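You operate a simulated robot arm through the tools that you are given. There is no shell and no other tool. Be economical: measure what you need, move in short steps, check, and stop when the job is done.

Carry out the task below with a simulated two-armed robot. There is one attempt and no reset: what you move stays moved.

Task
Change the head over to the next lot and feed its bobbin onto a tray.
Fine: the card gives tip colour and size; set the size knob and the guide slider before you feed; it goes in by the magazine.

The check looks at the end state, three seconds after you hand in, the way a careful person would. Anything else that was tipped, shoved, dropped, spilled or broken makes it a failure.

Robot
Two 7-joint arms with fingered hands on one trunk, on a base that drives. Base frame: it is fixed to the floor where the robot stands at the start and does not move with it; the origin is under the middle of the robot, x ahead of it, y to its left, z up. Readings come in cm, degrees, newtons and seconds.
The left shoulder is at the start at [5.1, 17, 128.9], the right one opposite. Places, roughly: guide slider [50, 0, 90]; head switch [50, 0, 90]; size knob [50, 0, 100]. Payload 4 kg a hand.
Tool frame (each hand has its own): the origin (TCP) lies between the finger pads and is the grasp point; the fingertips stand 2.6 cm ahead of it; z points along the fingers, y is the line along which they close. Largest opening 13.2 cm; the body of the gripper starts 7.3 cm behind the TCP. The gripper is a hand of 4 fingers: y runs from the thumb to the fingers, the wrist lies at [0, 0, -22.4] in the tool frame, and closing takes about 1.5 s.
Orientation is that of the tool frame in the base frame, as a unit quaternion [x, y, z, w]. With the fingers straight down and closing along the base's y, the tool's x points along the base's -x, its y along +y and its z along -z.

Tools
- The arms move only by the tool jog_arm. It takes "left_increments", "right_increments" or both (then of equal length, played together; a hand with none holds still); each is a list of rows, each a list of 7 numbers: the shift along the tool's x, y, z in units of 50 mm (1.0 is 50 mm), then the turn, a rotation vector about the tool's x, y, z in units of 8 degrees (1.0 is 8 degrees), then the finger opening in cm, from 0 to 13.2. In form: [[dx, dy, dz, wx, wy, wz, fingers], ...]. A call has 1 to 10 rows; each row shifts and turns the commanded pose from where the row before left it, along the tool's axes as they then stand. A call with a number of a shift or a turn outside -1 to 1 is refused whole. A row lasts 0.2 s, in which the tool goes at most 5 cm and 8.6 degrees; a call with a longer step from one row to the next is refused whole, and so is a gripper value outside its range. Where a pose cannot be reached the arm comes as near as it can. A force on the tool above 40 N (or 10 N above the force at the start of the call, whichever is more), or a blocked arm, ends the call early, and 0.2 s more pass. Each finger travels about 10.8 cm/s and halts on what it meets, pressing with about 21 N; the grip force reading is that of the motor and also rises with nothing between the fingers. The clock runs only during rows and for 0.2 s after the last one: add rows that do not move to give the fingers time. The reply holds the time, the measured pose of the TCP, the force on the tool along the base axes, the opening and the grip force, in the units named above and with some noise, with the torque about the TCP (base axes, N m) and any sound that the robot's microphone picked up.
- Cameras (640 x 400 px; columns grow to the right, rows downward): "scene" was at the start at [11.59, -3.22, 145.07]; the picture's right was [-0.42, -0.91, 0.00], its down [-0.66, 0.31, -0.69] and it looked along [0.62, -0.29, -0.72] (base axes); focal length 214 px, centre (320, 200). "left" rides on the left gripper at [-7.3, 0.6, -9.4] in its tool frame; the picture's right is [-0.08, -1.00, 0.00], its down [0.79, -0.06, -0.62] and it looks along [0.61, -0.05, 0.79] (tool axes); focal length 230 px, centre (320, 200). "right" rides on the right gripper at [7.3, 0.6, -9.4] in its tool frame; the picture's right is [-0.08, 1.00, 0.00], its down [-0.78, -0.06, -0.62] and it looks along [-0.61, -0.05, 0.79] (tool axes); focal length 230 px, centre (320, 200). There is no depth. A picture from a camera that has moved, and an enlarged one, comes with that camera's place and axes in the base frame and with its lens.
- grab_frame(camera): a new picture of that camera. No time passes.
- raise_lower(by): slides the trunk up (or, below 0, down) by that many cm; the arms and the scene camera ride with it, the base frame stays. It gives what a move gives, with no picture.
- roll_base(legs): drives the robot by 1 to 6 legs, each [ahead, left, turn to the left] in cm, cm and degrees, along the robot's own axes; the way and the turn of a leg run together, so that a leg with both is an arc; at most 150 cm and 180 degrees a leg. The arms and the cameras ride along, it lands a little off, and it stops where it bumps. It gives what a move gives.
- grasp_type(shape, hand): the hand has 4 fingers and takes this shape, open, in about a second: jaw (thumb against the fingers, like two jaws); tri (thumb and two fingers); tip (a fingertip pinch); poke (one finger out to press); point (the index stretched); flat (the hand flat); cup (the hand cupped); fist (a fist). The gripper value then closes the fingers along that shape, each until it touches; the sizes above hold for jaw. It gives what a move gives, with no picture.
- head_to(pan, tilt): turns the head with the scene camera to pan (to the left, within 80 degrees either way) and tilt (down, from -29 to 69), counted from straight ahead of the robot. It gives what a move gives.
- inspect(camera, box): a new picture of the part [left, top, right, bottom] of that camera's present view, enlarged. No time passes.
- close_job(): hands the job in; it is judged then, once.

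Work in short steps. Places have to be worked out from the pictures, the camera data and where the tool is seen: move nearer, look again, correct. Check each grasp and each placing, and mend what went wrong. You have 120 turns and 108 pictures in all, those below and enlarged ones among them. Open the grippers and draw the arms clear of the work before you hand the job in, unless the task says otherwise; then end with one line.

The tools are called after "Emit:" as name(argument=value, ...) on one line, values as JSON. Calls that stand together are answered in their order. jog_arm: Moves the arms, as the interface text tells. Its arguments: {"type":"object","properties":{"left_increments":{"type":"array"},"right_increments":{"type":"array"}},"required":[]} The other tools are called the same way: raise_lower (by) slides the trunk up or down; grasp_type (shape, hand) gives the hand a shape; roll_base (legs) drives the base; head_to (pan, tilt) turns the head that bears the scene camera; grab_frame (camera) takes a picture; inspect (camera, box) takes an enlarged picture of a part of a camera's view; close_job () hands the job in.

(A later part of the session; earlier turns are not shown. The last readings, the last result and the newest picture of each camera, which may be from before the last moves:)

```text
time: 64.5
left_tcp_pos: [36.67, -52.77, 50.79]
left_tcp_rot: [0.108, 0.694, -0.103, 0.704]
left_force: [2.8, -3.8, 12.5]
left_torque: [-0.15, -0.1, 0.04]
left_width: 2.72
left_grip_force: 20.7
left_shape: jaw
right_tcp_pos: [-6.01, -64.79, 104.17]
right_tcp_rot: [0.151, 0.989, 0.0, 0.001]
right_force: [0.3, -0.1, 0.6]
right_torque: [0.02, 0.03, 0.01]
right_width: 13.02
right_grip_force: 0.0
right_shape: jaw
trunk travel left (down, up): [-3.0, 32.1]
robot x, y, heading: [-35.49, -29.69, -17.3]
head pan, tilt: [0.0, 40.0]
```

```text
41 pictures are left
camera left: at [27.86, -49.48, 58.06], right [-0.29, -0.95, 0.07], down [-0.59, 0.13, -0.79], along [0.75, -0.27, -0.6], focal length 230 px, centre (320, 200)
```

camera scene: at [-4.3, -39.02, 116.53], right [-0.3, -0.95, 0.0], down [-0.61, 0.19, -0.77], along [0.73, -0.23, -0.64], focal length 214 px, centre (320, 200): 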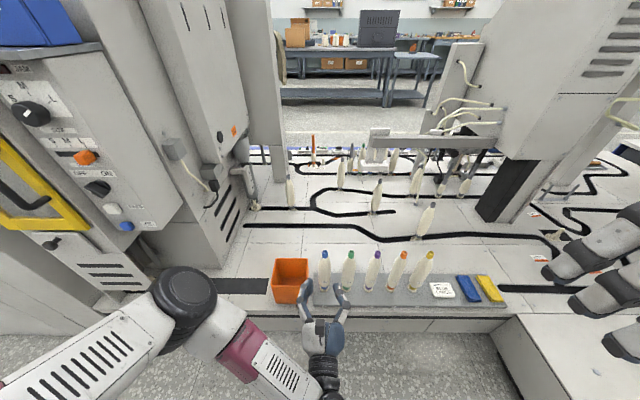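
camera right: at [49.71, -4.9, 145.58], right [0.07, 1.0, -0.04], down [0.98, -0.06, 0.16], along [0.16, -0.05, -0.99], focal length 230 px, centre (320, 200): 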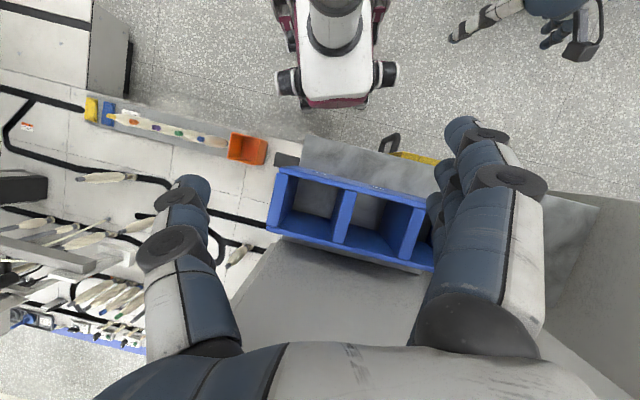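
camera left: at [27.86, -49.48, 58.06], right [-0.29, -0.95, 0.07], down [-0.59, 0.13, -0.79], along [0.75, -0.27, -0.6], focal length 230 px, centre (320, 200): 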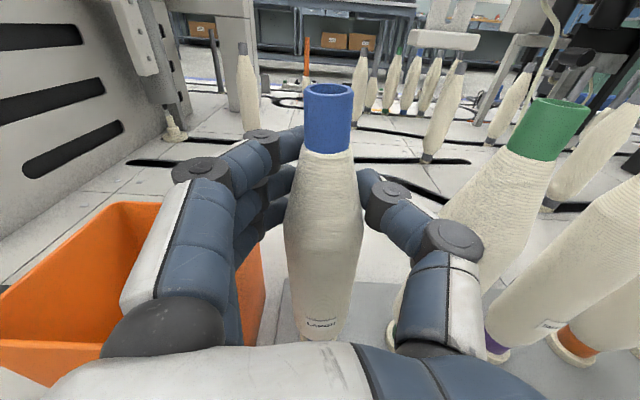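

The bobbin looks gripped. I lift it straight up 10 cm and check.

Emit:
jog_arm(left_increments=[[-0.3, 0, 0, 0, 0, 0, 1], [-0.5, 0, 0, 0, 0, 0, 1], [-0.6, 0, 0, 0, 0, 0, 1], [-0.6, 0, 0, 0, 0, 0, 1], [0, 0, 0, 0, 0, 0, 1]])

Emit:
grab_frame(camera="left")

Emit:
inspect(camera="scene", box=[230, 190, 430, 340])

```text
time: 65.7
left_tcp_pos: [36.18, -53.63, 60.75]
left_tcp_rot: [0.107, 0.696, -0.111, 0.701]
left_force: [-0.3, -0.3, 0.2]
left_torque: [-0.02, 0.02, 0.01]
left_width: 1.59
left_grip_force: 20.5
left_shape: jaw
right_tcp_pos: [-5.79, -64.83, 103.99]
right_tcp_rot: [0.152, 0.988, 0.001, 0.001]
right_force: [-0.8, 0.4, 0.9]
right_torque: [0.02, 0.04, 0.02]
right_width: 13.0
right_grip_force: 0.0
right_shape: jaw
trunk travel left (down, up): [-3.0, 32.1]
robot x, y, heading: [-35.69, -29.38, -17.3]
head pan, tilt: [0.0, 40.0]
```

```text
40 pictures are left
camera left: at [27.33, -50.14, 68.18], right [-0.3, -0.95, 0.08], down [-0.6, 0.12, -0.79], along [0.74, -0.29, -0.61], focal length 230 px, centre (320, 200)
```

left: 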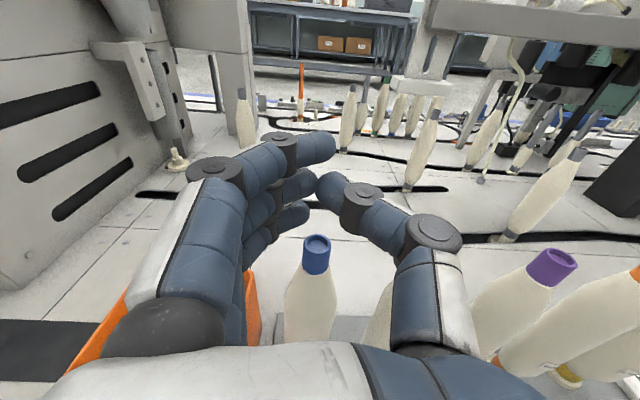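

```text
2.67 times, centred on (330, 265) of scene
camera zoom: at [-4.23, -39.03, 116.49], right [-0.3, -0.95, 0.0], down [-0.61, 0.19, -0.77], along [0.73, -0.23, -0.64], focal length 572 px, centre (293, 27)
```

zoom: 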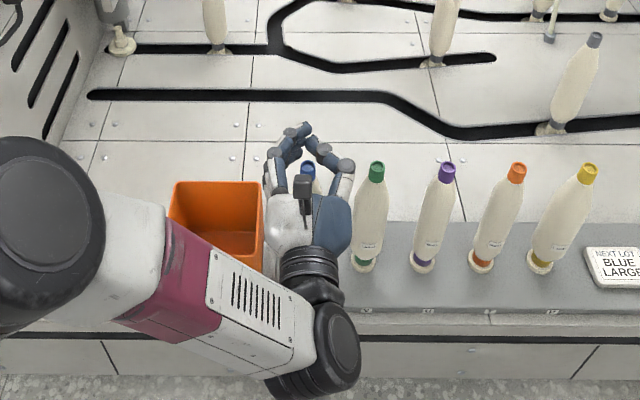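

The grip slid off the taper; the bobbin still stands in place. I back off, pitch the hand 35° down so the knuckles clear the bin, and re-approach with a lower grip.

Emit:
jog_arm(left_increments=[[0, 0, 0, 0, 0, 0, 4], [0, 0, -0.8, 0, 0, 0, 7], [0, 0, -0.8, 0, 0, 0, 7], [0, 0, -0.8, 0, 0, 0, 7], [0, 0, 0, 0, 0.9, 0, 7], [0, 0, 0, 0, 0.9, 0, 7], [0, 0, 0, 0, 0.9, 0, 7], [0, 0, 0, 0, 0.9, 0, 7], [0, 0, 0, 0, 0.8, 0, 7]])

Emit:
jog_arm(left_increments=[[0.455, -0.01, 0.46, 0, 0, 0, 7], [0.455, -0.01, 0.46, 0, 0, 0, 7], [0.455, -0.01, 0.46, 0, 0, 0, 7], [0.455, -0.01, 0.46, 0, 0, 0, 7], [0, 0, 0, 0, 0, 0, 7]])

Emit:
grab_frame(camera="left")

```text
time: 67.7
left_tcp_pos: [24.6, -50.03, 60.68]
left_tcp_rot: [0.136, 0.876, -0.074, 0.457]
left_force: [-0.8, -0.6, -0.3]
left_torque: [0.03, 0.01, 0.03]
left_width: 6.9
left_grip_force: 0.0
left_shape: jaw
right_tcp_pos: [-5.8, -64.6, 104.08]
right_tcp_rot: [0.152, 0.988, 0.0, 0.0]
right_force: [0.3, -0.4, -0.9]
right_torque: [0.06, -0.01, 0.01]
right_width: 13.0
right_grip_force: 0.1
right_shape: jaw
trunk travel left (down, up): [-3.0, 32.1]
robot x, y, heading: [-35.68, -29.49, -17.3]
head pan, tilt: [0.0, 40.0]
```

```text
time: 68.9
left_tcp_pos: [26.58, -50.99, 47.85]
left_tcp_rot: [0.135, 0.875, -0.073, 0.458]
left_force: [-0.9, 0.5, -0.2]
left_torque: [-0.01, -0.03, -0.02]
left_width: 6.9
left_grip_force: 0.0
left_shape: jaw
right_tcp_pos: [-5.82, -64.68, 104.13]
right_tcp_rot: [0.151, 0.989, -0.001, 0.0]
right_force: [-0.6, 0.4, -0.3]
right_torque: [0.03, -0.02, 0.01]
right_width: 12.99
right_grip_force: 0.0
right_shape: jaw
trunk travel left (down, up): [-3.0, 32.1]
robot x, y, heading: [-35.74, -29.5, -17.6]
head pan, tilt: [0.0, 40.0]
```

```text
38 pictures are left
camera left: at [23.36, -49.35, 59.23], right [-0.26, -0.96, 0.07], down [-0.93, 0.23, -0.29], along [0.27, -0.14, -0.95], focal length 230 px, centre (320, 200)
```

left: 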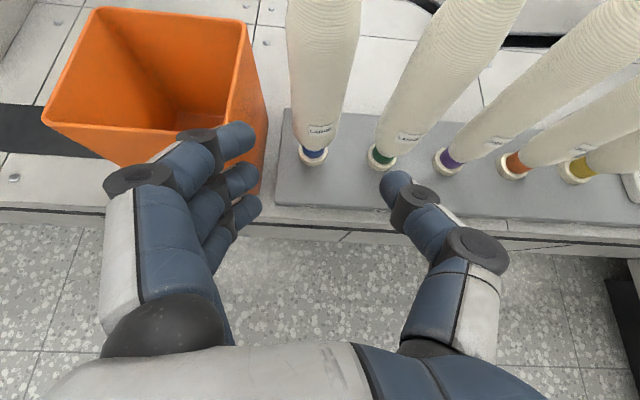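

The pitched hand is in line with the bobbin. I advance 5.5 cm horizontally with a 6.5 cm opening and look again.

Emit:
jog_arm(left_increments=[[-0.3, -0.04, 0.43, 0, 0, 0, 6.5], [-0.3, 0, 0.43, 0, 0, 0, 6.5], [0, 0, 0, 0, 0, 0, 6.5]])

Emit:
grab_frame(camera="left")

Emit:
inspect(camera="scene", box=[250, 230, 410, 330])

```text
time: 69.7
left_tcp_pos: [31.67, -52.92, 47.87]
left_tcp_rot: [0.136, 0.876, -0.073, 0.458]
left_force: [-0.1, 0.0, 0.4]
left_torque: [-0.01, 0.0, 0.03]
left_width: 6.55
left_grip_force: 0.1
left_shape: jaw
right_tcp_pos: [-5.89, -64.85, 104.13]
right_tcp_rot: [0.152, 0.988, 0.0, 0.0]
right_force: [0.4, 0.6, -0.9]
right_torque: [-0.01, -0.01, 0.02]
right_width: 13.0
right_grip_force: 0.1
right_shape: jaw
trunk travel left (down, up): [-3.0, 32.1]
robot x, y, heading: [-35.99, -29.29, -17.7]
head pan, tilt: [0.0, 40.0]
```

```text
37 pictures are left
camera left: at [28.41, -51.17, 59.33], right [-0.26, -0.96, 0.07], down [-0.93, 0.23, -0.29], along [0.27, -0.14, -0.95], focal length 230 px, centre (320, 200)
```

left: 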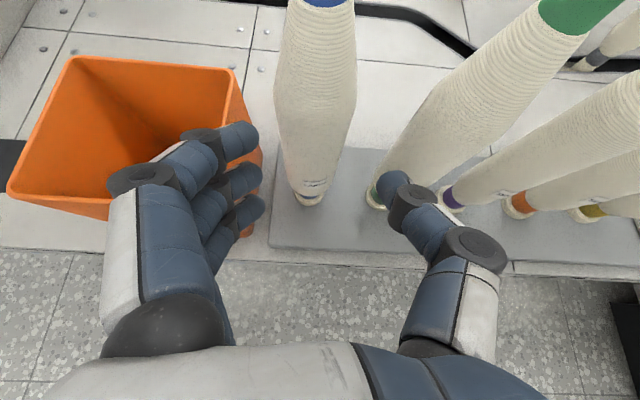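

```text
4.00 times, centred on (330, 280) of scene
camera zoom: at [-4.25, -39.02, 116.5], right [-0.3, -0.95, 0.0], down [-0.61, 0.19, -0.77], along [0.73, -0.23, -0.64], focal length 858 px, centre (280, -120)
```

zoom: 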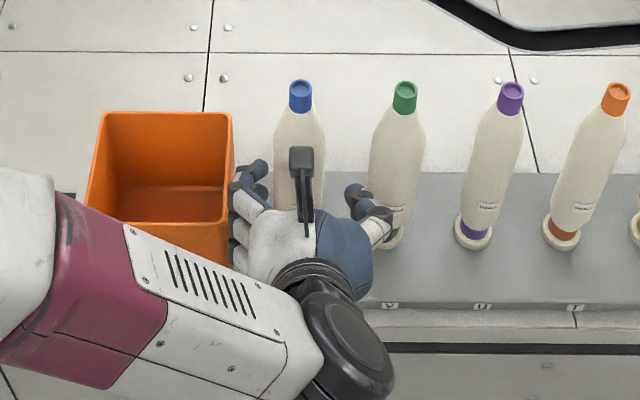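

The fingers run just beside the bin's rim without contact. I raise 0.6 cm, shift 0.3 cm right, and advance the remaining 4.8 cm in small steps, then close.

Emit:
jog_arm(left_increments=[[-0.1, -0.06, -0.07, 0, 0, 0, 6.5], [-0.14, 0, 0.2, 0, 0, 0, 6.5], [-0.14, 0, 0.2, 0, 0, 0, 6.5], [-0.14, 0, 0.2, 0, 0, 0, 6.5], [-0.12, 0, 0.18, 0, 0, 0, 6.5], [0, 0, 0, 0, 0, 0, 6.5]])

Emit:
grab_frame(camera="left")

```text
time: 71.1
left_tcp_pos: [36.11, -54.53, 48.51]
left_tcp_rot: [0.135, 0.875, -0.073, 0.459]
left_force: [-0.1, 0.0, 0.4]
left_torque: [-0.01, 0.01, -0.02]
left_width: 6.56
left_grip_force: 0.0
left_shape: jaw
right_tcp_pos: [-5.82, -64.66, 103.99]
right_tcp_rot: [0.151, 0.988, 0.001, -0.001]
right_force: [0.4, -1.0, -0.5]
right_torque: [0.01, -0.02, -0.01]
right_width: 12.98
right_grip_force: 0.1
right_shape: jaw
trunk travel left (down, up): [-3.0, 32.1]
robot x, y, heading: [-35.69, -29.54, -17.5]
head pan, tilt: [0.0, 40.0]
```

```text
35 pictures are left
camera left: at [32.91, -52.83, 59.96], right [-0.26, -0.96, 0.07], down [-0.93, 0.23, -0.29], along [0.27, -0.14, -0.95], focal length 230 px, centre (320, 200)
```

left: 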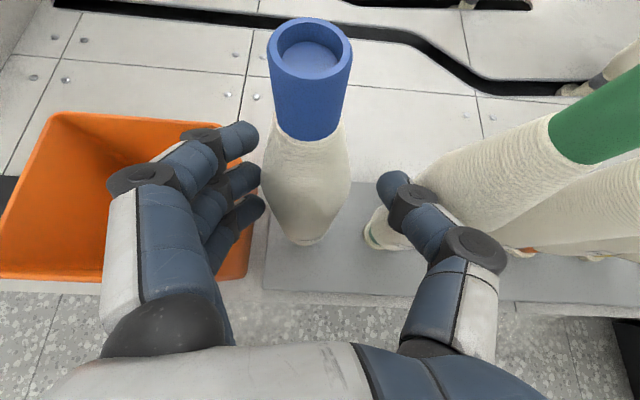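

Free of contact, the bobbin is slightly left of centre. I shift 0.5 cm left and close.

Emit:
jog_arm(left_increments=[[0, 0.1, 0, 0, 0, 0, 6.5], [0, 0, 0, 0, 0, 0, 5], [0, 0, 0, 0, 0, 0, 3], [0, 0, 0, 0, 0, 0, 2], [0, 0, 0, 0, 0, 0, 1], [0, 0, 0, 0, 0, 0, 1], [0, 0, 0, 0, 0, 0, 1]])

Emit:
grab_frame(camera="left")

```text
time: 72.7
left_tcp_pos: [36.24, -54.1, 48.69]
left_tcp_rot: [0.136, 0.875, -0.073, 0.459]
left_force: [0.4, 1.1, 0.9]
left_torque: [0.05, 0.02, 0.01]
left_width: 3.97
left_grip_force: 21.2
left_shape: jaw
right_tcp_pos: [-5.85, -64.7, 104.01]
right_tcp_rot: [0.151, 0.988, 0.0, 0.0]
right_force: [0.5, -0.5, 0.3]
right_torque: [0.02, 0.04, -0.02]
right_width: 13.02
right_grip_force: 0.0
right_shape: jaw
trunk travel left (down, up): [-3.0, 32.1]
robot x, y, heading: [-35.75, -29.61, -17.3]
head pan, tilt: [0.0, 40.0]
```

```text
34 pictures are left
camera left: at [33.04, -52.38, 60.02], right [-0.26, -0.96, 0.07], down [-0.93, 0.23, -0.29], along [0.27, -0.14, -0.95], focal length 230 px, centre (320, 200)
```

left: 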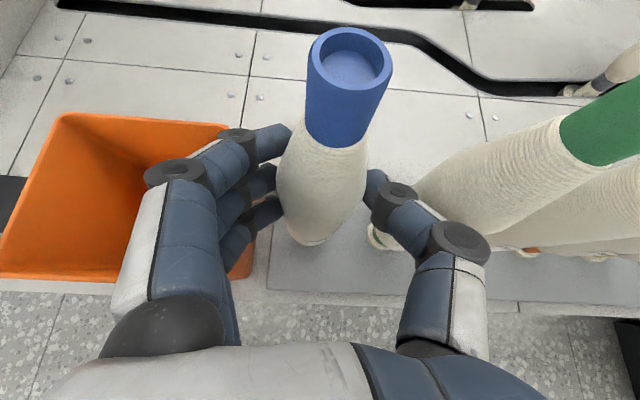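

Width 3.97 at full grip force: a firm hold. I lift 12 cm.

Emit:
jog_arm(left_increments=[[-0.25, 0, -0.17, 0, 0, 0, 1], [-0.43, 0, -0.3, 0, 0, 0, 1], [-0.43, 0, -0.3, 0, 0, 0, 1], [-0.43, 0, -0.3, 0, 0, 0, 1], [-0.43, 0, -0.3, 0, 0, 0, 1], [0, 0, 0, 0, 0, 0, 1]])

Emit:
grab_frame(camera="left")

Emit:
inspect(camera="scene", box=[230, 170, 430, 320])

```text
time: 74.1
left_tcp_pos: [36.31, -53.99, 60.72]
left_tcp_rot: [0.136, 0.876, -0.073, 0.458]
left_force: [0.9, 0.1, -1.6]
left_torque: [0.0, 0.02, -0.02]
left_width: 3.96
left_grip_force: 20.5
left_shape: jaw
right_tcp_pos: [-5.73, -64.71, 104.02]
right_tcp_rot: [0.151, 0.988, 0.0, 0.0]
right_force: [1.0, -0.2, 0.2]
right_torque: [-0.02, 0.03, 0.04]
right_width: 13.0
right_grip_force: 0.0
right_shape: jaw
trunk travel left (down, up): [-3.0, 32.1]
robot x, y, heading: [-35.99, -29.5, -17.4]
head pan, tilt: [0.0, 40.0]
```

```text
33 pictures are left
camera left: at [33.1, -52.34, 72.07], right [-0.26, -0.96, 0.07], down [-0.93, 0.23, -0.29], along [0.27, -0.14, -0.95], focal length 230 px, centre (320, 200)
```

left: 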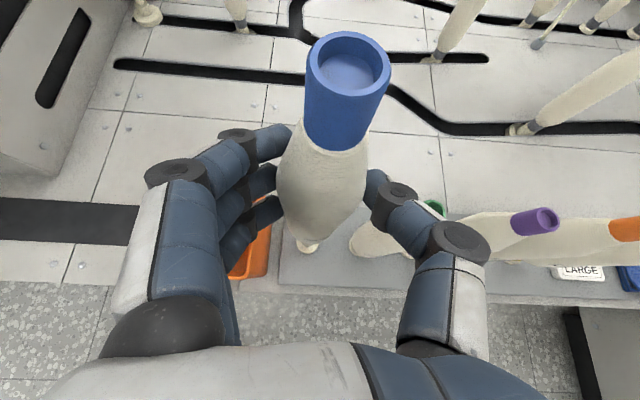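

```text
2.67 times, centred on (330, 245) of scene
camera zoom: at [-4.21, -39.03, 116.49], right [-0.3, -0.95, 0.0], down [-0.61, 0.19, -0.77], along [0.73, -0.23, -0.64], focal length 572 px, centre (293, 80)
```

zoom: 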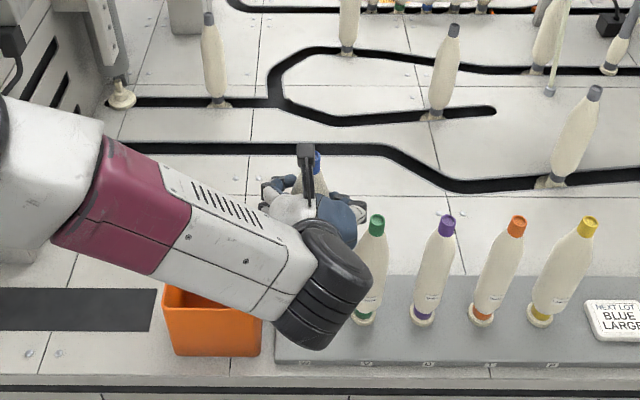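

The bobbin is held upright, about 15.2 cm of it below the grip. Refined geometry puts pocket A's centre near (58.2,6.1), rim z≈123.4, plate z≈113.5. I retract the hand, raise the trunk, then strafe left.

Emit:
jog_arm(left_increments=[[0.41, 0, -0.59, 0, 0, 0, 1], [0.41, 0, -0.59, 0, 0, 0, 1], [0.41, 0, -0.59, 0, 0, 0, 1], [0.41, 0, -0.59, 0, 0, 0, 1], [0.41, 0, -0.59, 0, 0, 0, 1], [0, 0, 0, 0, 0, 0, 1]])

Emit:
raise_lower(by=32)

Emit:
roll_base(legs=[[0, 57, 0]])

Emit:
grab_frame(camera="scene")

```text
time: 75.5
left_tcp_pos: [19.18, -48.57, 60.56]
left_tcp_rot: [0.136, 0.875, -0.074, 0.458]
left_force: [0.0, -0.2, -1.8]
left_torque: [0.0, -0.02, 0.01]
left_width: 3.97
left_grip_force: 20.5
left_shape: jaw
right_tcp_pos: [-5.91, -64.74, 104.06]
right_tcp_rot: [0.152, 0.988, 0.0, 0.0]
right_force: [-1.1, 0.0, 0.1]
right_torque: [-0.01, -0.01, 0.0]
right_width: 13.01
right_grip_force: 0.1
right_shape: jaw
trunk travel left (down, up): [-3.0, 32.1]
robot x, y, heading: [-35.62, -29.48, -17.4]
head pan, tilt: [0.0, 40.0]
```

```text
time: 78.7
left_tcp_pos: [19.13, -48.58, 92.45]
left_tcp_rot: [0.136, 0.876, -0.073, 0.458]
left_force: [0.2, -0.5, -2.3]
left_torque: [-0.02, -0.02, -0.02]
left_width: 3.96
left_grip_force: 20.6
left_shape: jaw
right_tcp_pos: [-5.91, -64.81, 136.0]
right_tcp_rot: [0.15, 0.989, 0.001, -0.001]
right_force: [-0.7, -0.2, -0.4]
right_torque: [0.0, -0.02, -0.01]
right_width: 13.01
right_grip_force: 0.0
right_shape: jaw
trunk travel left (down, up): [-35.0, 0.1]
robot x, y, heading: [-36.0, -29.68, -17.7]
head pan, tilt: [0.0, 40.0]
```

```text
time: 82.0
left_tcp_pos: [36.54, 8.79, 92.53]
left_tcp_rot: [0.129, 0.877, -0.069, 0.458]
left_force: [-0.3, 0.8, -1.5]
left_torque: [0.01, 0.03, -0.01]
left_width: 3.95
left_grip_force: 20.7
left_shape: jaw
right_tcp_pos: [11.87, -7.69, 136.05]
right_tcp_rot: [0.143, 0.99, 0.0, 0.0]
right_force: [0.9, -0.1, 0.0]
right_torque: [-0.02, -0.01, 0.0]
right_width: 12.98
right_grip_force: 0.1
right_shape: jaw
trunk travel left (down, up): [-35.0, 0.1]
robot x, y, heading: [-18.68, 27.46, -16.3]
head pan, tilt: [0.0, 40.0]
```

```text
31 pictures are left
camera scene: at [-6.32, 23.74, 150.93], right [-0.28, -0.96, 0.0], down [-0.62, 0.18, -0.77], along [0.73, -0.22, -0.64], focal length 214 px, centre (320, 200)
```

scene: 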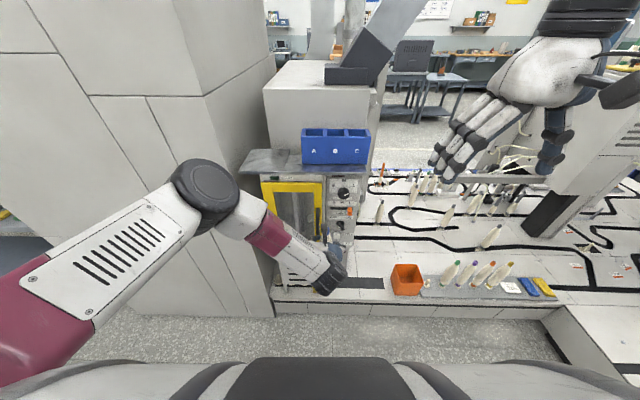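

The robot is in front of the head with the bobbin held. I raise the hand straight up in front of the head, toward z≈142.

Emit:
jog_arm(left_increments=[[-0.6, 0, -0.41, 0, 0, 0, 1], [-0.78, 0, -0.54, 0, 0, 0, 1], [-0.78, 0, -0.54, 0, 0, 0, 1], [-0.78, 0, -0.54, 0, 0, 0, 1], [-0.78, 0, -0.54, 0, 0, 0, 1], [-0.78, 0, -0.54, 0, 0, 0, 1], [-0.78, 0, -0.54, 0, 0, 0, 1], [-0.78, 0, -0.54, 0, 0, 0, 1], [-0.78, 0, -0.54, 0, 0, 0, 1], [-0.78, 0, -0.54, 0, 0, 0, 1]])

Emit:
grab_frame(camera="left")

```text
time: 84.2
left_tcp_pos: [36.42, 8.3, 138.7]
left_tcp_rot: [0.129, 0.877, -0.07, 0.458]
left_force: [0.1, 0.0, -1.0]
left_torque: [0.02, 0.01, -0.02]
left_width: 3.94
left_grip_force: 20.9
left_shape: jaw
right_tcp_pos: [11.88, -7.68, 136.13]
right_tcp_rot: [0.144, 0.99, 0.0, 0.001]
right_force: [-0.4, -0.3, -0.1]
right_torque: [-0.01, -0.01, 0.0]
right_width: 13.02
right_grip_force: 0.0
right_shape: jaw
trunk travel left (down, up): [-35.0, 0.1]
robot x, y, heading: [-18.67, 27.12, -16.6]
head pan, tilt: [0.0, 40.0]
```

```text
30 pictures are left
camera left: at [33.32, 9.93, 150.16], right [-0.25, -0.97, 0.07], down [-0.93, 0.22, -0.29], along [0.27, -0.14, -0.95], focal length 230 px, centre (320, 200)
```

left: 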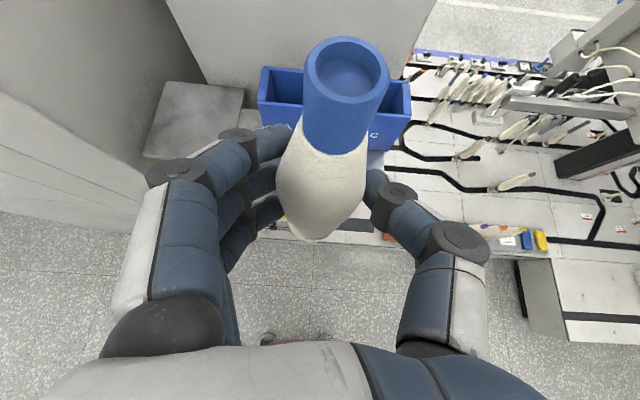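

The bobbin base is about at rim height, so I raise 3.5 cm more, then drive 13 cm forward and 4 cm left toward the box.

Emit:
jog_arm(left_increments=[[-0.58, 0, -0.4, 0, 0, 0, 1], [0, 0, 0, 0, 0, 0, 1]])

Emit:
roll_base(legs=[[13, 4, -0.6]])

Emit:
grab_frame(camera="left")

Emit:
grab_frame(camera="scene")

```text
time: 84.8
left_tcp_pos: [36.66, 8.42, 142.35]
left_tcp_rot: [0.129, 0.877, -0.069, 0.458]
left_force: [0.2, 0.4, -2.2]
left_torque: [0.0, 0.03, 0.01]
left_width: 3.94
left_grip_force: 20.7
left_shape: jaw
right_tcp_pos: [11.97, -7.93, 135.9]
right_tcp_rot: [0.144, 0.99, 0.0, 0.0]
right_force: [-0.2, 0.5, 0.4]
right_torque: [-0.03, 0.0, 0.0]
right_width: 12.99
right_grip_force: 0.1
right_shape: jaw
trunk travel left (down, up): [-35.0, 0.1]
robot x, y, heading: [-18.2, 27.05, -16.3]
head pan, tilt: [0.0, 40.0]
```

```text
time: 86.2
left_tcp_pos: [49.97, 7.8, 142.3]
left_tcp_rot: [0.134, 0.875, -0.072, 0.459]
left_force: [-0.2, -0.8, -0.8]
left_torque: [-0.01, 0.01, 0.02]
left_width: 3.92
left_grip_force: 21.1
left_shape: jaw
right_tcp_pos: [25.08, -8.0, 136.06]
right_tcp_rot: [0.15, 0.989, 0.0, 0.0]
right_force: [-0.7, -0.1, 0.5]
right_torque: [0.03, 0.03, -0.03]
right_width: 13.02
right_grip_force: 0.1
right_shape: jaw
trunk travel left (down, up): [-35.0, 0.1]
robot x, y, heading: [-5.03, 27.42, -17.4]
head pan, tilt: [0.0, 40.0]
```

```text
29 pictures are left
camera left: at [46.69, 9.55, 153.76], right [-0.26, -0.96, 0.07], down [-0.93, 0.23, -0.29], along [0.27, -0.14, -0.95], focal length 230 px, centre (320, 200)
```

left: 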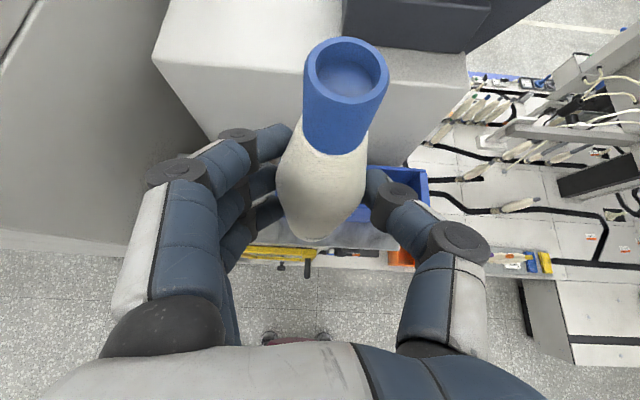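

```text
28 pictures are left
camera scene: at [7.18, 23.65, 150.93], right [-0.3, -0.96, 0.0], down [-0.61, 0.19, -0.77], along [0.73, -0.23, -0.64], focal length 214 px, centre (320, 200)
```

scene: 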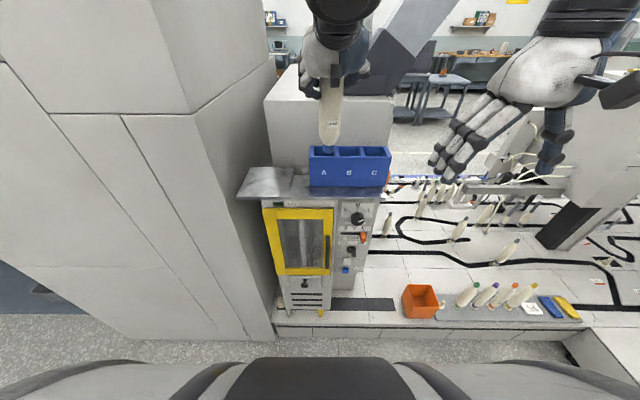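

The scene view shows the bobbin above and in front of pocket A. I move 8.5 cm forward and 0.8 cm left, staying high, and check alignment.

Emit:
jog_arm(left_increments=[[-0.322, 0.053, 0.467, 0, 0, 0, 1], [-0.322, 0.053, 0.467, 0, 0, 0, 1], [-0.322, 0.053, 0.467, 0, 0, 0, 1], [0, 0, 0, 0, 0, 0, 1]])

Emit:
inspect(camera="scene", box=[260, 60, 420, 200])

Emit:
grab_frame(camera="left")

```text
time: 87.2
left_tcp_pos: [58.24, 6.02, 142.49]
left_tcp_rot: [0.134, 0.876, -0.073, 0.458]
left_force: [-0.9, 0.6, -1.0]
left_torque: [-0.02, -0.03, 0.0]
left_width: 3.92
left_grip_force: 21.2
left_shape: jaw
right_tcp_pos: [24.97, -8.07, 135.96]
right_tcp_rot: [0.15, 0.989, 0.0, 0.002]
right_force: [0.1, 0.8, -0.2]
right_torque: [0.02, -0.01, 0.04]
right_width: 13.0
right_grip_force: 0.0
right_shape: jaw
trunk travel left (down, up): [-35.0, 0.1]
robot x, y, heading: [-5.32, 27.2, -17.1]
head pan, tilt: [0.0, 40.0]
```

```text
2.86 times, centred on (340, 130) of scene
camera zoom: at [7.11, 23.68, 150.94], right [-0.3, -0.96, 0.0], down [-0.61, 0.19, -0.77], along [0.73, -0.23, -0.64], focal length 613 px, centre (263, 400)
```

zoom: 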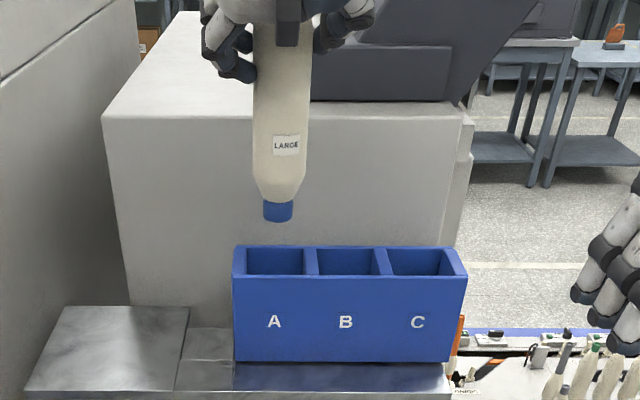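

```text
26 pictures are left
camera left: at [55.06, 7.69, 153.73], right [-0.26, -0.96, 0.07], down [-0.93, 0.23, -0.29], along [0.27, -0.14, -0.95], focal length 230 px, centre (320, 200)
```

left: 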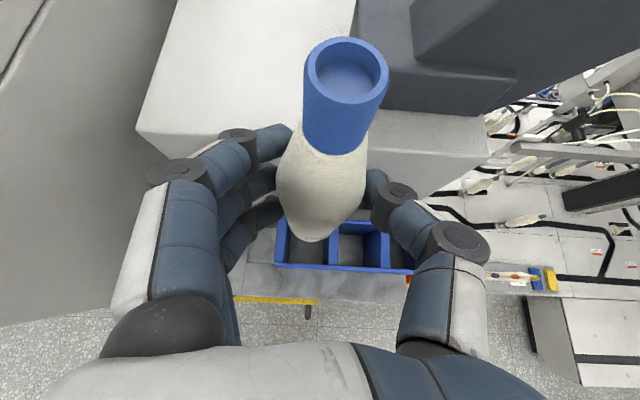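

The cabinet face is actually about 8 cm behind the pocket centre, so there's room to lower. Laterally the base is centred over A; I move 0.7 cm forward and lower 5 cm, then check.

Emit:
jog_arm(left_increments=[[-0.08, 0, 0.115, 0, 0, 0, 1], [0.41, 0, 0.284, 0, 0, 0, 1], [0.41, 0, 0.284, 0, 0, 0, 1], [0, 0, 0, 0, 0, 0, 1]])

Emit:
inspect(camera="scene", box=[260, 90, 380, 195])

```text
time: 88.2
left_tcp_pos: [58.59, 5.87, 137.35]
left_tcp_rot: [0.134, 0.875, -0.072, 0.459]
left_force: [-3.4, 2.7, 24.9]
left_torque: [0.14, -0.05, 0.06]
left_width: 3.99
left_grip_force: 20.8
left_shape: jaw
right_tcp_pos: [24.81, -8.0, 136.15]
right_tcp_rot: [0.149, 0.989, 0.0, 0.001]
right_force: [0.4, 0.4, -0.1]
right_torque: [0.0, 0.0, 0.01]
right_width: 13.01
right_grip_force: 0.0
right_shape: jaw
trunk travel left (down, up): [-35.0, 0.1]
robot x, y, heading: [-4.9, 27.07, -17.6]
head pan, tilt: [0.0, 40.0]
```

```text
3.81 times, centred on (320, 142) of scene
camera zoom: at [6.91, 23.76, 150.96], right [-0.3, -0.96, 0.0], down [-0.61, 0.19, -0.77], along [0.73, -0.23, -0.64], focal length 817 px, centre (320, 419)
```

zoom: 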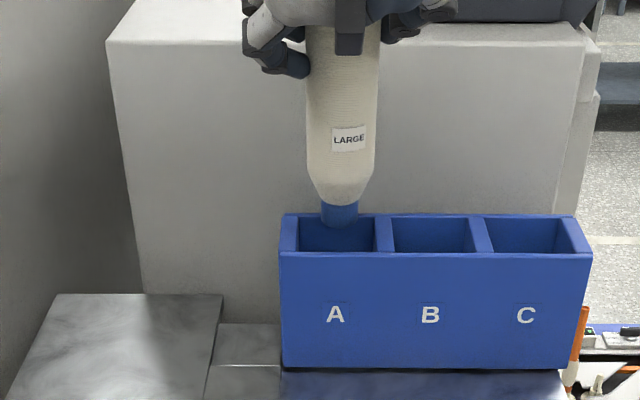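

The base touches the back rim (25 N up): it is about 1.2 cm too far forward. I lift, move back 1.2 cm and lower again.

Emit:
jog_arm(left_increments=[[-0.25, 0, -0.17, 0, 0, 0, 1], [0.136, 0, -0.2, 0, 0, 0, 1], [0, 0, 0, 0, 0, 0, 1], [0.3, 0, 0.21, 0, 0, 0, 1], [0.3, 0, 0.21, 0, 0, 0, 1], [0, 0, 0, 0, 0, 0, 1]])

Emit:
inspect(camera="scene", box=[260, 90, 380, 195])

```text
time: 89.6
left_tcp_pos: [57.59, 6.17, 135.35]
left_tcp_rot: [0.135, 0.875, -0.073, 0.459]
left_force: [-5.2, 3.4, 17.8]
left_torque: [0.23, -0.07, 0.03]
left_width: 3.77
left_grip_force: 21.1
left_shape: jaw
right_tcp_pos: [24.75, -7.98, 136.18]
right_tcp_rot: [0.15, 0.989, 0.0, 0.002]
right_force: [-0.4, 0.7, -0.4]
right_torque: [0.01, -0.02, 0.01]
right_width: 13.01
right_grip_force: 0.0
right_shape: jaw
trunk travel left (down, up): [-35.0, 0.1]
robot x, y, heading: [-5.27, 27.52, -17.2]
head pan, tilt: [0.0, 40.0]
```

```text
3.81 times, centred on (320, 142) of scene
camera zoom: at [6.86, 23.77, 150.96], right [-0.3, -0.96, 0.0], down [-0.61, 0.19, -0.77], along [0.73, -0.23, -0.64], focal length 817 px, centre (320, 419)
```

zoom: 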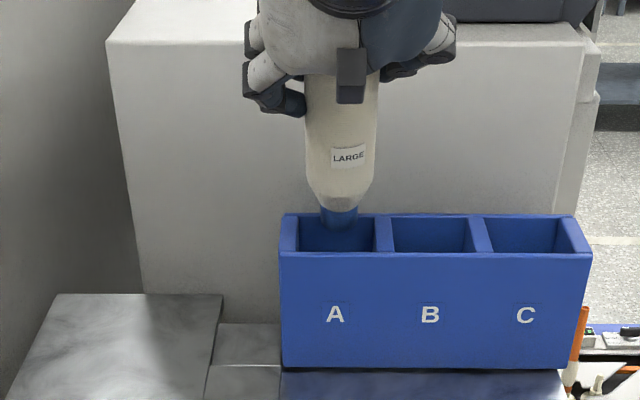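

It still rests on the back rim. I lift 2.5 cm, move back 2 cm and look before lowering.

Emit:
jog_arm(left_increments=[[-0.41, 0, -0.284, 0, 0, 0, 1], [0.114, 0, -0.165, 0, 0, 0, 1], [0.114, 0, -0.165, 0, 0, 0, 1], [0, 0, 0, 0, 0, 0, 1]])

Emit:
inspect(camera="scene", box=[260, 90, 380, 195])

Emit:
grab_frame(camera="left")

```text
time: 90.6
left_tcp_pos: [55.76, 6.82, 137.56]
left_tcp_rot: [0.134, 0.876, -0.072, 0.458]
left_force: [-0.2, -0.2, -1.5]
left_torque: [-0.01, 0.02, 0.02]
left_width: 3.66
left_grip_force: 21.1
left_shape: jaw
right_tcp_pos: [24.96, -8.02, 136.09]
right_tcp_rot: [0.149, 0.989, 0.0, 0.0]
right_force: [0.3, 0.4, -0.1]
right_torque: [0.03, -0.03, -0.01]
right_width: 13.02
right_grip_force: 0.1
right_shape: jaw
trunk travel left (down, up): [-35.0, 0.1]
robot x, y, heading: [-5.11, 27.34, -17.4]
head pan, tilt: [0.0, 40.0]
```

```text
3.81 times, centred on (320, 142) of scene
camera zoom: at [7.14, 23.67, 150.93], right [-0.3, -0.96, 0.0], down [-0.61, 0.19, -0.77], along [0.73, -0.23, -0.64], focal length 817 px, centre (320, 419)
```

zoom: 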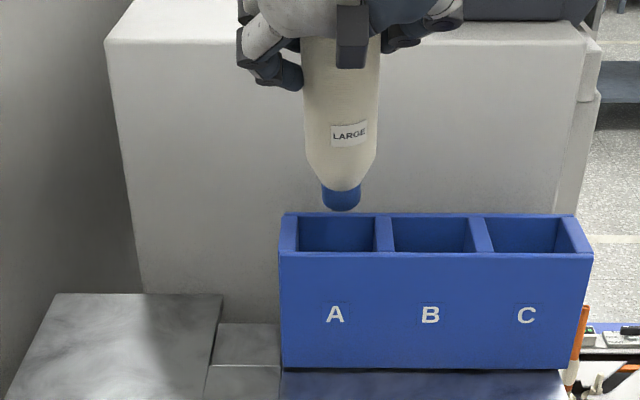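

```text
22 pictures are left
camera left: at [52.66, 8.45, 149.03], right [-0.26, -0.96, 0.07], down [-0.93, 0.23, -0.29], along [0.27, -0.14, -0.95], focal length 230 px, centre (320, 200)
```

left: 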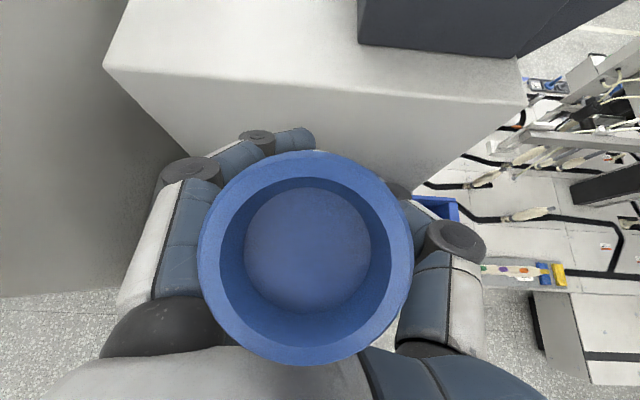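

The bobbin pivoted in the grip: its top leans about 23° toward the robot. I raise 4 cm and pitch the hand 23° further down to bring it upright, then look.

Emit:
jog_arm(left_increments=[[-0.66, 0, -0.454, 0, 0, 0, 1], [0, 0, 0, 0, 0.95, 0, 1], [0, 0, 0, 0, 0.95, 0, 1], [0, 0, 0, 0, 0.95, 0, 1], [0, 0, 0, 0, 0, 0, 1]])

Emit:
inspect(camera="scene", box=[260, 70, 400, 195])

Emit:
grab_frame(camera="left")

```text
time: 91.8
left_tcp_pos: [55.64, 6.78, 141.63]
left_tcp_rot: [0.146, 0.949, -0.044, 0.275]
left_force: [0.1, 0.0, -0.6]
left_torque: [0.0, 0.01, 0.0]
left_width: 3.66
left_grip_force: 21.1
left_shape: jaw
right_tcp_pos: [25.04, -8.01, 136.09]
right_tcp_rot: [0.148, 0.989, 0.001, 0.0]
right_force: [-0.2, 0.1, -0.4]
right_torque: [-0.03, 0.01, 0.0]
right_width: 13.02
right_grip_force: 0.1
right_shape: jaw
trunk travel left (down, up): [-35.0, 0.1]
robot x, y, heading: [-5.32, 26.98, -17.3]
head pan, tilt: [0.0, 40.0]
```

```text
3.20 times, centred on (330, 132) of scene
camera zoom: at [7.15, 23.7, 150.93], right [-0.3, -0.96, 0.0], down [-0.61, 0.19, -0.77], along [0.73, -0.23, -0.64], focal length 686 px, centre (288, 416)
```

zoom: 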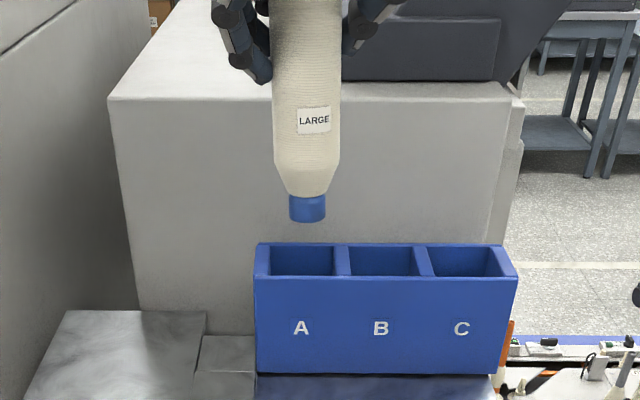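

```text
20 pictures are left
camera left: at [57.06, 7.14, 153.55], right [-0.24, -0.97, 0.05], down [-0.97, 0.24, 0.1], along [-0.11, -0.02, -0.99], focal length 230 px, centre (320, 200)
```

left: 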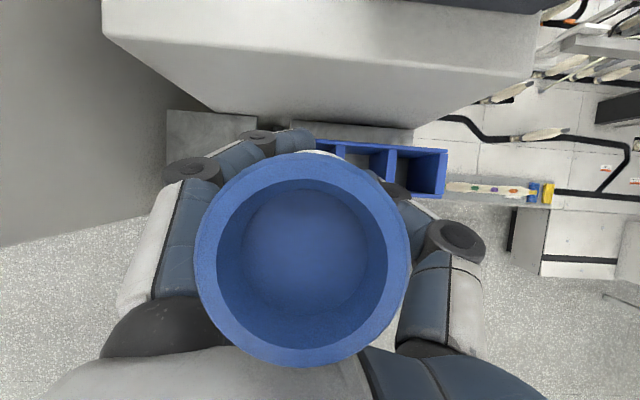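

Now the bobbin is upright in the fore-aft plane. I move about 1.6 cm forward, 0.35 cm left, lower 4.5 cm, then check force and picture.

Emit:
jog_arm(left_increments=[[-0.27, 0.07, 0.171, 0, 0, 0, 1], [0.16, 0, 0.253, 0, 0, 0, 1], [0.16, 0, 0.253, 0, 0, 0, 1], [0.16, 0, 0.253, 0, 0, 0, 1], [0, 0, 0, 0, 0, 0, 1]])

Emit:
inspect(camera="scene", box=[260, 70, 400, 195])

```text
time: 93.0
left_tcp_pos: [57.55, 6.63, 137.13]
left_tcp_rot: [0.146, 0.949, -0.045, 0.276]
left_force: [-0.3, -0.9, -1.9]
left_torque: [0.0, -0.06, -0.01]
left_width: 3.67
left_grip_force: 20.3
left_shape: jaw
right_tcp_pos: [25.04, -8.11, 135.95]
right_tcp_rot: [0.149, 0.989, 0.0, 0.0]
right_force: [-0.6, -0.1, 0.1]
right_torque: [-0.02, -0.01, -0.04]
right_width: 13.01
right_grip_force: 0.1
right_shape: jaw
trunk travel left (down, up): [-35.0, 0.1]
robot x, y, heading: [-5.11, 27.12, -17.5]
head pan, tilt: [0.0, 40.0]
```

```text
3.20 times, centred on (330, 132) of scene
camera zoom: at [7.14, 23.66, 150.93], right [-0.3, -0.96, 0.0], down [-0.61, 0.19, -0.77], along [0.73, -0.23, -0.64], focal length 686 px, centre (288, 416)
```

zoom: 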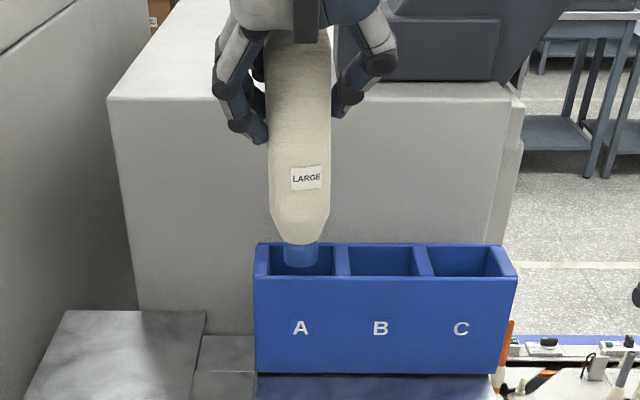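

The base is entering pocket A with no contact force. I lower 3 cm further and check.

Emit:
jog_arm(left_increments=[[0.107, 0, 0.169, 0, 0, 0, 1], [0.107, 0, 0.169, 0, 0, 0, 1], [0.107, 0, 0.169, 0, 0, 0, 1], [0, 0, 0, 0, 0, 0, 1]])

Emit:
inspect(camera="scene", box=[260, 70, 400, 195])

```text
time: 94.0
left_tcp_pos: [57.57, 6.61, 134.46]
left_tcp_rot: [0.145, 0.948, -0.046, 0.28]
left_force: [12.4, -5.9, 36.4]
left_torque: [-0.2, -0.86, -0.08]
left_width: 3.55
left_grip_force: 20.7
left_shape: jaw
right_tcp_pos: [24.93, -8.05, 136.13]
right_tcp_rot: [0.15, 0.989, 0.0, 0.001]
right_force: [0.0, -0.2, -0.3]
right_torque: [0.02, -0.02, 0.0]
right_width: 13.03
right_grip_force: 0.1
right_shape: jaw
trunk travel left (down, up): [-35.0, 0.1]
robot x, y, heading: [-5.02, 27.44, -17.2]
head pan, tilt: [0.0, 40.0]
```

```text
3.20 times, centred on (330, 132) of scene
camera zoom: at [7.0, 23.67, 150.97], right [-0.3, -0.96, 0.0], down [-0.61, 0.19, -0.77], along [0.73, -0.23, -0.64], focal length 686 px, centre (288, 416)
```

zoom: 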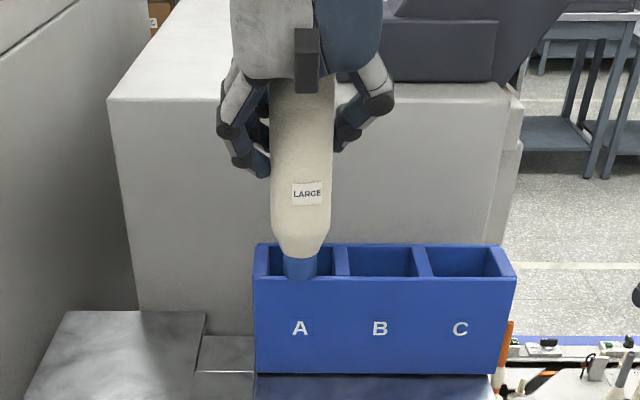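

The base now touches the front rim (36 N). It needs about 1.8 cm forward; I lift 2.5 cm, shift forward, and look.

Emit:
jog_arm(left_increments=[[-0.134, 0, -0.21, 0, 0, 0, 1], [-0.134, 0, -0.21, 0, 0, 0, 1], [-0.3, 0, 0.19, 0, 0, 0, 1], [0, 0, 0, 0, 0, 0, 1]])

Emit:
grab_frame(camera="left")

Emit:
inspect(camera="scene", box=[260, 70, 400, 195])

```text
time: 95.0
left_tcp_pos: [59.15, 6.25, 136.76]
left_tcp_rot: [0.145, 0.949, -0.043, 0.275]
left_force: [-0.4, -0.1, -2.1]
left_torque: [-0.02, -0.01, 0.01]
left_width: 3.44
left_grip_force: 21.4
left_shape: jaw
right_tcp_pos: [24.91, -7.91, 136.05]
right_tcp_rot: [0.148, 0.989, 0.0, 0.001]
right_force: [-0.1, -0.5, -0.3]
right_torque: [0.01, 0.0, -0.01]
right_width: 13.01
right_grip_force: 0.0
right_shape: jaw
trunk travel left (down, up): [-35.0, 0.1]
robot x, y, heading: [-4.99, 27.4, -17.4]
head pan, tilt: [0.0, 40.0]
```

```text
17 pictures are left
camera left: at [60.39, 6.44, 148.66], right [-0.24, -0.97, 0.04], down [-0.97, 0.24, 0.1], along [-0.11, -0.02, -0.99], focal length 230 px, centre (320, 200)
```

left: 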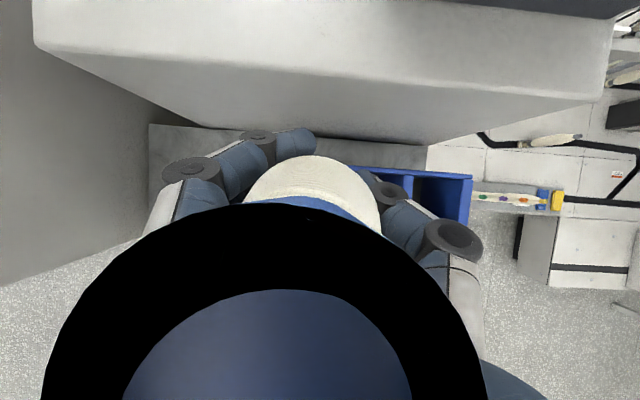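

```text
3.20 times, centred on (330, 132) of scene
camera zoom: at [7.1, 23.71, 150.94], right [-0.3, -0.96, 0.0], down [-0.61, 0.19, -0.77], along [0.73, -0.23, -0.64], focal length 686 px, centre (288, 416)
```

zoom: 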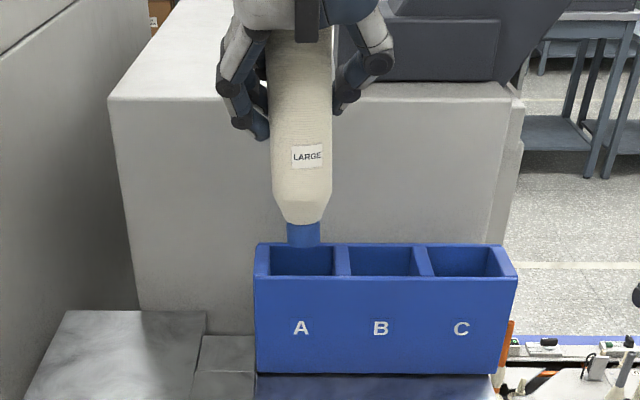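

The cap slid up in the hand; I estimate the base now at about 55.8 vs pocket centre 53.9 (fore-aft), so I move back 1.8 cm and lower 2 cm gently.

Emit:
jog_arm(left_increments=[[0.304, 0, -0.193, 0, 0, 0, 1], [0, 0, 0, 0, 0, 0, 1], [0.107, 0, 0.169, 0, 0, 0, 1], [0.107, 0, 0.169, 0, 0, 0, 1], [0, 0, 0, 0, 0, 0, 1]])

Emit:
inspect(camera="scene", box=[300, 110, 370, 170])

```text
time: 96.2
left_tcp_pos: [57.41, 6.6, 134.64]
left_tcp_rot: [0.146, 0.949, -0.044, 0.276]
left_force: [0.5, 0.0, -1.4]
left_torque: [0.02, 0.0, -0.05]
left_width: 3.46
left_grip_force: 20.8
left_shape: jaw
right_tcp_pos: [25.01, -8.04, 136.1]
right_tcp_rot: [0.149, 0.989, -0.001, 0.0]
right_force: [-0.7, -1.3, -0.4]
right_torque: [0.04, 0.01, 0.01]
right_width: 13.02
right_grip_force: 0.1
right_shape: jaw
trunk travel left (down, up): [-35.0, 0.1]
robot x, y, heading: [-4.8, 27.28, -17.0]
head pan, tilt: [0.0, 40.0]
```

```text
6.67 times, centred on (335, 140) of scene
camera zoom: at [7.17, 23.64, 150.93], right [-0.3, -0.96, 0.0], down [-0.61, 0.19, -0.77], along [0.73, -0.23, -0.64], focal length 1430 px, centre (220, 600)
```

zoom: 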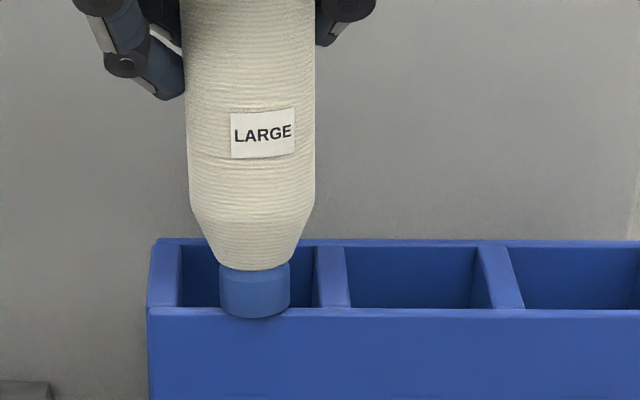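

The base clearly overlaps the front rim's top, so it is about 3.5 cm too near. I raise 0.5 cm and move 3.5 cm forward, then check rows again.

Emit:
jog_arm(left_increments=[[-0.054, 0, -0.084, 0, 0, 0, 1], [-0.295, 0, 0.187, 0, 0, 0, 1], [-0.295, 0, 0.187, 0, 0, 0, 1], [0, 0, 0, 0, 0, 0, 1]])

Emit:
inspect(camera="scene", box=[300, 110, 370, 170])

```text
time: 97.2
left_tcp_pos: [60.92, 5.5, 135.21]
left_tcp_rot: [0.146, 0.949, -0.045, 0.276]
left_force: [-0.1, -0.7, -1.1]
left_torque: [0.01, 0.01, -0.01]
left_width: 3.44
left_grip_force: 21.1
left_shape: jaw
right_tcp_pos: [25.06, -7.96, 136.0]
right_tcp_rot: [0.148, 0.989, 0.0, 0.0]
right_force: [-0.7, 0.4, -1.1]
right_torque: [0.0, 0.01, 0.03]
right_width: 12.99
right_grip_force: 0.1
right_shape: jaw
trunk travel left (down, up): [-35.0, 0.1]
robot x, y, heading: [-5.26, 27.25, -17.3]
head pan, tilt: [0.0, 40.0]
```

```text
6.67 times, centred on (335, 140) of scene
camera zoom: at [7.15, 23.69, 150.93], right [-0.3, -0.96, 0.0], down [-0.61, 0.19, -0.77], along [0.73, -0.23, -0.64], focal length 1430 px, centre (220, 600)
```

zoom: 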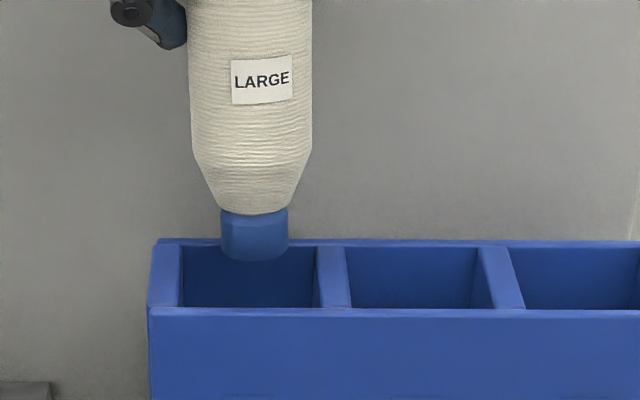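

The base now sits centrally over the pocket, about 1 cm above the rim. I lower 2 cm.

Emit:
jog_arm(left_increments=[[0.107, 0.02, 0.169, 0, 0, 0, 1], [0.107, 0, 0.169, 0, 0, 0, 1], [0, 0, 0, 0, 0, 0, 1]])

Emit:
inspect(camera="scene", box=[300, 110, 370, 170])

```text
time: 98.0
left_tcp_pos: [60.97, 5.59, 133.1]
left_tcp_rot: [0.145, 0.949, -0.044, 0.275]
left_force: [-0.6, 0.4, -2.0]
left_torque: [-0.02, 0.01, -0.06]
left_width: 3.43
left_grip_force: 20.6
left_shape: jaw
right_tcp_pos: [25.07, -8.08, 135.96]
right_tcp_rot: [0.15, 0.989, 0.0, 0.0]
right_force: [0.3, 0.4, -0.1]
right_torque: [0.01, -0.01, -0.02]
right_width: 12.99
right_grip_force: 0.0
right_shape: jaw
trunk travel left (down, up): [-35.0, 0.1]
robot x, y, heading: [-4.93, 27.24, -17.3]
head pan, tilt: [0.0, 40.0]
```

```text
6.67 times, centred on (335, 140) of scene
camera zoom: at [7.16, 23.66, 150.93], right [-0.3, -0.96, 0.0], down [-0.61, 0.19, -0.77], along [0.73, -0.23, -0.64], focal length 1430 px, centre (220, 600)
```

zoom: 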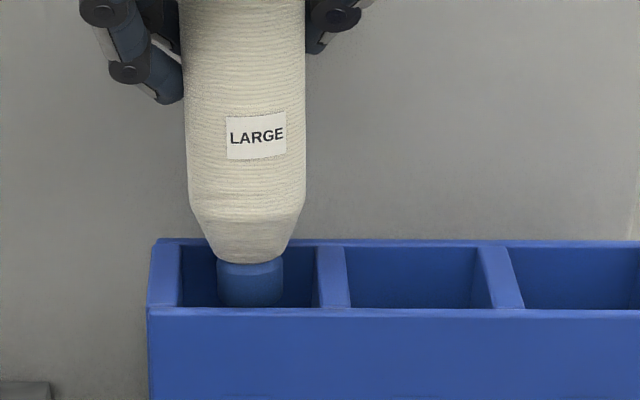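

The base is inside pocket A without force. I lower 3.9 cm more in small steps, to just above the fingers reaching the rim.

Emit:
jog_arm(left_increments=[[0.107, 0, 0.169, 0, 0, 0, 1], [0.107, 0, 0.169, 0, 0, 0, 1], [0.107, 0, 0.169, 0, 0, 0, 1], [0.096, 0, 0.152, 0, 0, 0, 1], [0, 0, 0, 0, 0, 0, 1]])

Emit:
inspect(camera="scene", box=[280, 90, 380, 170])

```text
time: 99.2
left_tcp_pos: [60.83, 5.51, 129.7]
left_tcp_rot: [0.145, 0.948, -0.044, 0.279]
left_force: [4.5, -0.4, 19.2]
left_torque: [0.15, -0.42, -0.02]
left_width: 3.43
left_grip_force: 20.9
left_shape: jaw
right_tcp_pos: [24.9, -8.02, 136.24]
right_tcp_rot: [0.149, 0.989, -0.001, 0.001]
right_force: [-0.6, 0.7, -0.5]
right_torque: [-0.01, 0.02, 0.0]
right_width: 13.01
right_grip_force: 0.0
right_shape: jaw
trunk travel left (down, up): [-35.0, 0.1]
robot x, y, heading: [-4.88, 27.23, -17.1]
head pan, tilt: [0.0, 40.0]
```

```text
5.00 times, centred on (330, 130) of scene
camera zoom: at [7.01, 23.71, 150.97], right [-0.3, -0.96, 0.0], down [-0.61, 0.19, -0.77], along [0.73, -0.23, -0.64], focal length 1072 px, centre (270, 550)
```

zoom: 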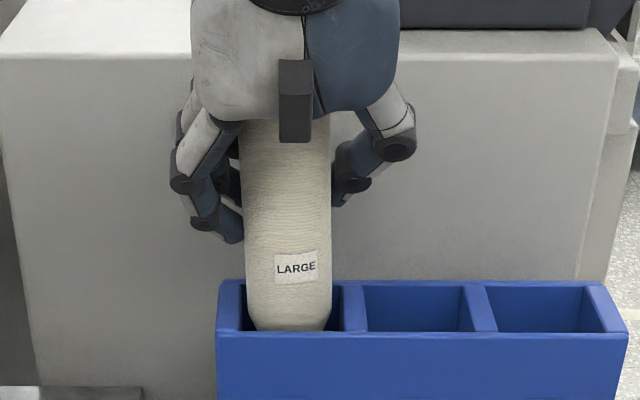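

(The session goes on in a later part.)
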